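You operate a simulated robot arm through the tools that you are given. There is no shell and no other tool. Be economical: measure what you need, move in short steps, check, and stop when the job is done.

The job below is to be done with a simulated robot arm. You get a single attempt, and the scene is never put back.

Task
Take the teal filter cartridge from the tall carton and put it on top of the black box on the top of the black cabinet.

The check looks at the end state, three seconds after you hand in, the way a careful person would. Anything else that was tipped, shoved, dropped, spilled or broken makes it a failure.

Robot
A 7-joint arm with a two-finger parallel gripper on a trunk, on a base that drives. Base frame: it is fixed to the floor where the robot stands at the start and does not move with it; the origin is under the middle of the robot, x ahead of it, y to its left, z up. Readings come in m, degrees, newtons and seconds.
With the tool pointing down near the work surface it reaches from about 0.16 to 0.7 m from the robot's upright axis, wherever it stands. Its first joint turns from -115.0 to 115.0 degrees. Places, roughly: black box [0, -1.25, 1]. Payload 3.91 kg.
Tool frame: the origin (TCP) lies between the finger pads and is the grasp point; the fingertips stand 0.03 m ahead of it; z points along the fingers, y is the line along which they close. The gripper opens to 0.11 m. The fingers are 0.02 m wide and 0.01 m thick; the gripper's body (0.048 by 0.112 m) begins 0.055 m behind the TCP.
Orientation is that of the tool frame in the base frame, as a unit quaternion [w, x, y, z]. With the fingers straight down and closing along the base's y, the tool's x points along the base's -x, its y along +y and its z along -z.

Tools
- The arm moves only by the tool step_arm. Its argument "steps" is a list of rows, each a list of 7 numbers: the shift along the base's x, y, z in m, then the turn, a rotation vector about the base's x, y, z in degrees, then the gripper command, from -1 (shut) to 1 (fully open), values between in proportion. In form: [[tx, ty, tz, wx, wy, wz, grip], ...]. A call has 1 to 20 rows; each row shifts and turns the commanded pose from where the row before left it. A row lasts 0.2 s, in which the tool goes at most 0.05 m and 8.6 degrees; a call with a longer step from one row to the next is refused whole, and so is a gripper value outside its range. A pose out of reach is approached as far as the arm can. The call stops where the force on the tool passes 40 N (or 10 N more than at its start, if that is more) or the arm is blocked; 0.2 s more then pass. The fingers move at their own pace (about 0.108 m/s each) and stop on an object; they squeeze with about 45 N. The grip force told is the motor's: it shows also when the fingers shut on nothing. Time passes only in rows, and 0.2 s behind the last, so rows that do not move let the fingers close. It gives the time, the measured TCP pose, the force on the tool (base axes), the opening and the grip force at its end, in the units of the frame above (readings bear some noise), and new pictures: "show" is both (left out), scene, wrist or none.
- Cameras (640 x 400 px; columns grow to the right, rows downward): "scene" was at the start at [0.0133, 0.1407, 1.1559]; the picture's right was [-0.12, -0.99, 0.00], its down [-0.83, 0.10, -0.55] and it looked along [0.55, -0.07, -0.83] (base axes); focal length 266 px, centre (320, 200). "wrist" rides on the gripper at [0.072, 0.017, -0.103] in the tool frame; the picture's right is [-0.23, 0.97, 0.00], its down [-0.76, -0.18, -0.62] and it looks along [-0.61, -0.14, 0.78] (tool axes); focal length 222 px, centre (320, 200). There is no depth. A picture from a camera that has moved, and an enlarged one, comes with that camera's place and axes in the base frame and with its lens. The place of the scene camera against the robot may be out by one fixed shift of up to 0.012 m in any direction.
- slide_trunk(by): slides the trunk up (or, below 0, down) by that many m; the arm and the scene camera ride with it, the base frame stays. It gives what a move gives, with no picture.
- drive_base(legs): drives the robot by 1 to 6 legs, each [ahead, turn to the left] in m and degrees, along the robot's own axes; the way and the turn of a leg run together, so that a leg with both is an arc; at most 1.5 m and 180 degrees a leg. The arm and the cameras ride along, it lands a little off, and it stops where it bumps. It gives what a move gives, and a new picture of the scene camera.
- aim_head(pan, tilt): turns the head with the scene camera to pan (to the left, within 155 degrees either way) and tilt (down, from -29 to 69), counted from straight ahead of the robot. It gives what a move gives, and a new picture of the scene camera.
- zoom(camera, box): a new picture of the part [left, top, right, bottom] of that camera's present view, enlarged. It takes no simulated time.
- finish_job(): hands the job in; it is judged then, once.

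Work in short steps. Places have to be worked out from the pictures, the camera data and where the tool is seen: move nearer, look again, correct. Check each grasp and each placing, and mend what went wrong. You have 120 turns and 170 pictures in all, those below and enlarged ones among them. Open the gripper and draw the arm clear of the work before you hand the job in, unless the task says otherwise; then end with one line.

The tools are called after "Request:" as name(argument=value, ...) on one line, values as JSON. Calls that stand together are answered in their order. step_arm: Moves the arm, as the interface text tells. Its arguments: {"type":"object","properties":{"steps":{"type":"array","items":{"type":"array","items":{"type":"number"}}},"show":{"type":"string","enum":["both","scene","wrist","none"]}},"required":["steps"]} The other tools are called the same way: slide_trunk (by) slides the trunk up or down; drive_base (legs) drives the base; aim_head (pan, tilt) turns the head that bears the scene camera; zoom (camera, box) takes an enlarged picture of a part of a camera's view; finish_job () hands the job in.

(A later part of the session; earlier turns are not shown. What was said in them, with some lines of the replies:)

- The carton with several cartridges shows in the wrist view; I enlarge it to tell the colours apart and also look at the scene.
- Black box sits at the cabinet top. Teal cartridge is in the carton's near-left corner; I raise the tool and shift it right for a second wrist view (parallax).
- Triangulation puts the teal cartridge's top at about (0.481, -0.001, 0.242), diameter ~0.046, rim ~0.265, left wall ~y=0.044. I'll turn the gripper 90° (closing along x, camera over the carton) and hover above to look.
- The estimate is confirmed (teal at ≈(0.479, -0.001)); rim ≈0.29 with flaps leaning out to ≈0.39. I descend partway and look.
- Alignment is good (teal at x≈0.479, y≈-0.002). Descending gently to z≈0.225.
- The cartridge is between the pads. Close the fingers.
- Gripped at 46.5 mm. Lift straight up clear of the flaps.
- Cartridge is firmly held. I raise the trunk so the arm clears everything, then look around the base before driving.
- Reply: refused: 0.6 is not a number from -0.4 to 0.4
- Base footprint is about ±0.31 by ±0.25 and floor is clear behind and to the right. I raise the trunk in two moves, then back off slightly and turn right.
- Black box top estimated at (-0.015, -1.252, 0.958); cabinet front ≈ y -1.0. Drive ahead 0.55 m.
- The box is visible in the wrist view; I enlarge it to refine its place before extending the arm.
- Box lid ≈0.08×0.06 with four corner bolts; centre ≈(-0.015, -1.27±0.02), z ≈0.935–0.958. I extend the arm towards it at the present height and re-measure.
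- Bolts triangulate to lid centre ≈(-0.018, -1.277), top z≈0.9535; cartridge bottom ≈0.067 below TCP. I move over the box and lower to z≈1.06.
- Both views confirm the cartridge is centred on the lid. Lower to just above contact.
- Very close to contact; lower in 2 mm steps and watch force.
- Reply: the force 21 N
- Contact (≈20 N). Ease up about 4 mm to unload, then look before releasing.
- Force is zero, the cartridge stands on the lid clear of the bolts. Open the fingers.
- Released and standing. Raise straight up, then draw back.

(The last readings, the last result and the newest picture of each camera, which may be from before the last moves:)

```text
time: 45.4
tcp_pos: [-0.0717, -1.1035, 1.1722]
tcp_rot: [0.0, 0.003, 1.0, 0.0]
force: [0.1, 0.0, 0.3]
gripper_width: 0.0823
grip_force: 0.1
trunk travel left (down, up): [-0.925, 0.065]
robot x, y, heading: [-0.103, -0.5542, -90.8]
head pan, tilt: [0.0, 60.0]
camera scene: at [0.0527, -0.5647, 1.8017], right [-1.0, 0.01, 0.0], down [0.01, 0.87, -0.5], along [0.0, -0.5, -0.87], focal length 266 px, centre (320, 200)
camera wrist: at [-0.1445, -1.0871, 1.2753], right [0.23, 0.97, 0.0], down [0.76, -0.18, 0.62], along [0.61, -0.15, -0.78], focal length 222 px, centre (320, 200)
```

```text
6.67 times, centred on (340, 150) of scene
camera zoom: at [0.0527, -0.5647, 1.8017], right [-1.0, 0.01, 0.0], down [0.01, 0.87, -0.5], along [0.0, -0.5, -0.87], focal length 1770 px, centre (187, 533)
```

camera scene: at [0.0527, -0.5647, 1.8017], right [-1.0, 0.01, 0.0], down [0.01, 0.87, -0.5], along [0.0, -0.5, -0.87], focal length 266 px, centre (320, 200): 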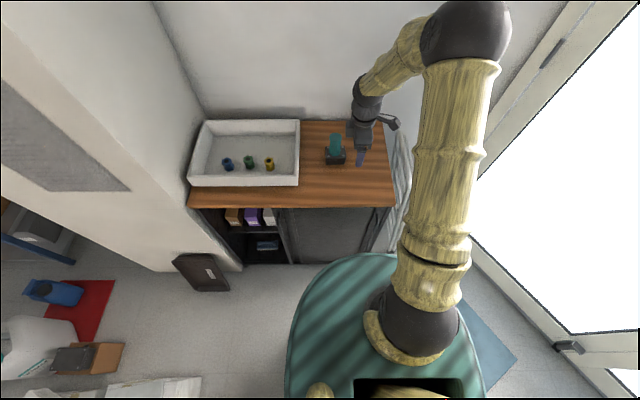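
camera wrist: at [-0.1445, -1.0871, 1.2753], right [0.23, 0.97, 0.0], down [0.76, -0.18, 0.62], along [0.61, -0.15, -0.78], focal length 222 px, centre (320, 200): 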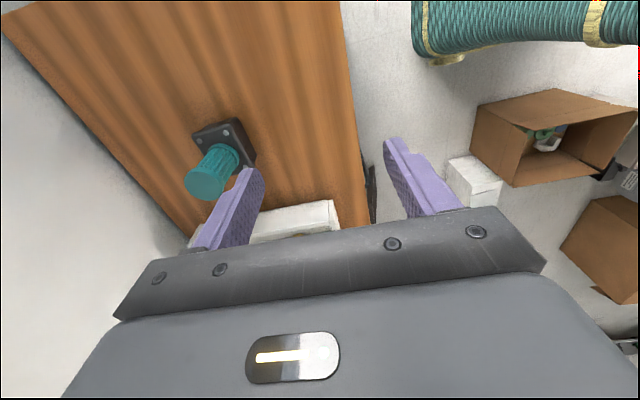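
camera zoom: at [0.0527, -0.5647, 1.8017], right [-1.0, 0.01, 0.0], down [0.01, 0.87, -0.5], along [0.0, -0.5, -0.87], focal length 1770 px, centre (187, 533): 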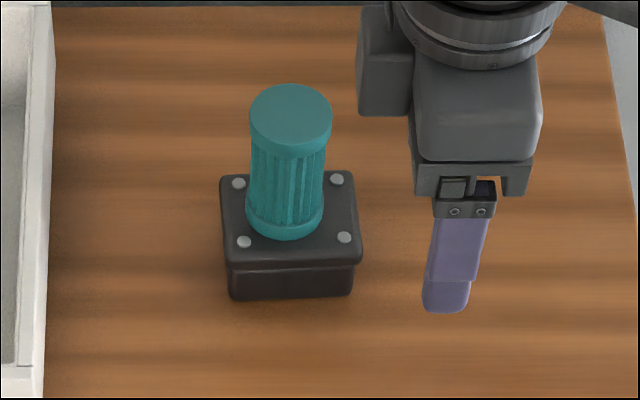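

The cartridge stands upright on the black box. I draw the arm a little further back, fully open, then hand in.

Request:
step_arm(steps=[[0, 0.04, 0, 0, 0, 0, 1], [0, 0.04, 0, 0, 0, 0, 1], [0, 0.04, 0, 0, 0, 0, 1], [0, 0, 0, 0, 0, 0, 1]], show="scene")

```text
time: 46.4
tcp_pos: [-0.0707, -0.982, 1.1717]
tcp_rot: [0.0, 0.003, 1.0, 0.0]
force: [-0.2, -0.1, -0.1]
gripper_width: 0.1097
grip_force: 0.1
trunk travel left (down, up): [-0.925, 0.065]
robot x, y, heading: [-0.105, -0.5523, -90.3]
head pan, tilt: [0.0, 60.0]
camera scene: at [0.0522, -0.5648, 1.8018], right [-1.0, 0.01, 0.0], down [0.01, 0.87, -0.5], along [0.0, -0.5, -0.87], focal length 266 px, centre (320, 200)
```

scene: 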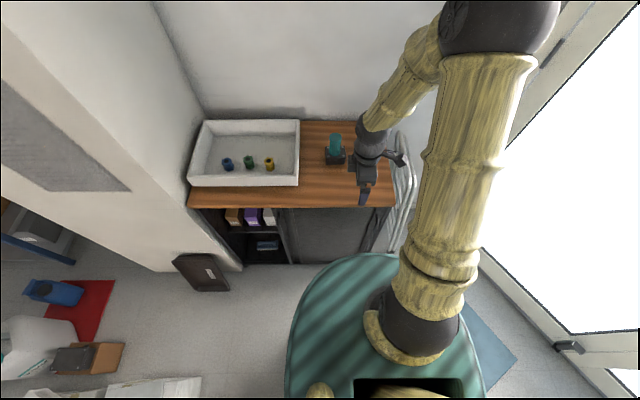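

All is stable and the arm is clear; handing in.

Request:
finish_job()

```text
The job is handed in.
```

The teal filter cartridge is out of the tall carton and standing upright on the black box on the black cabinet; the gripper is open, the arm is drawn back, and I saw nothing else disturbed.
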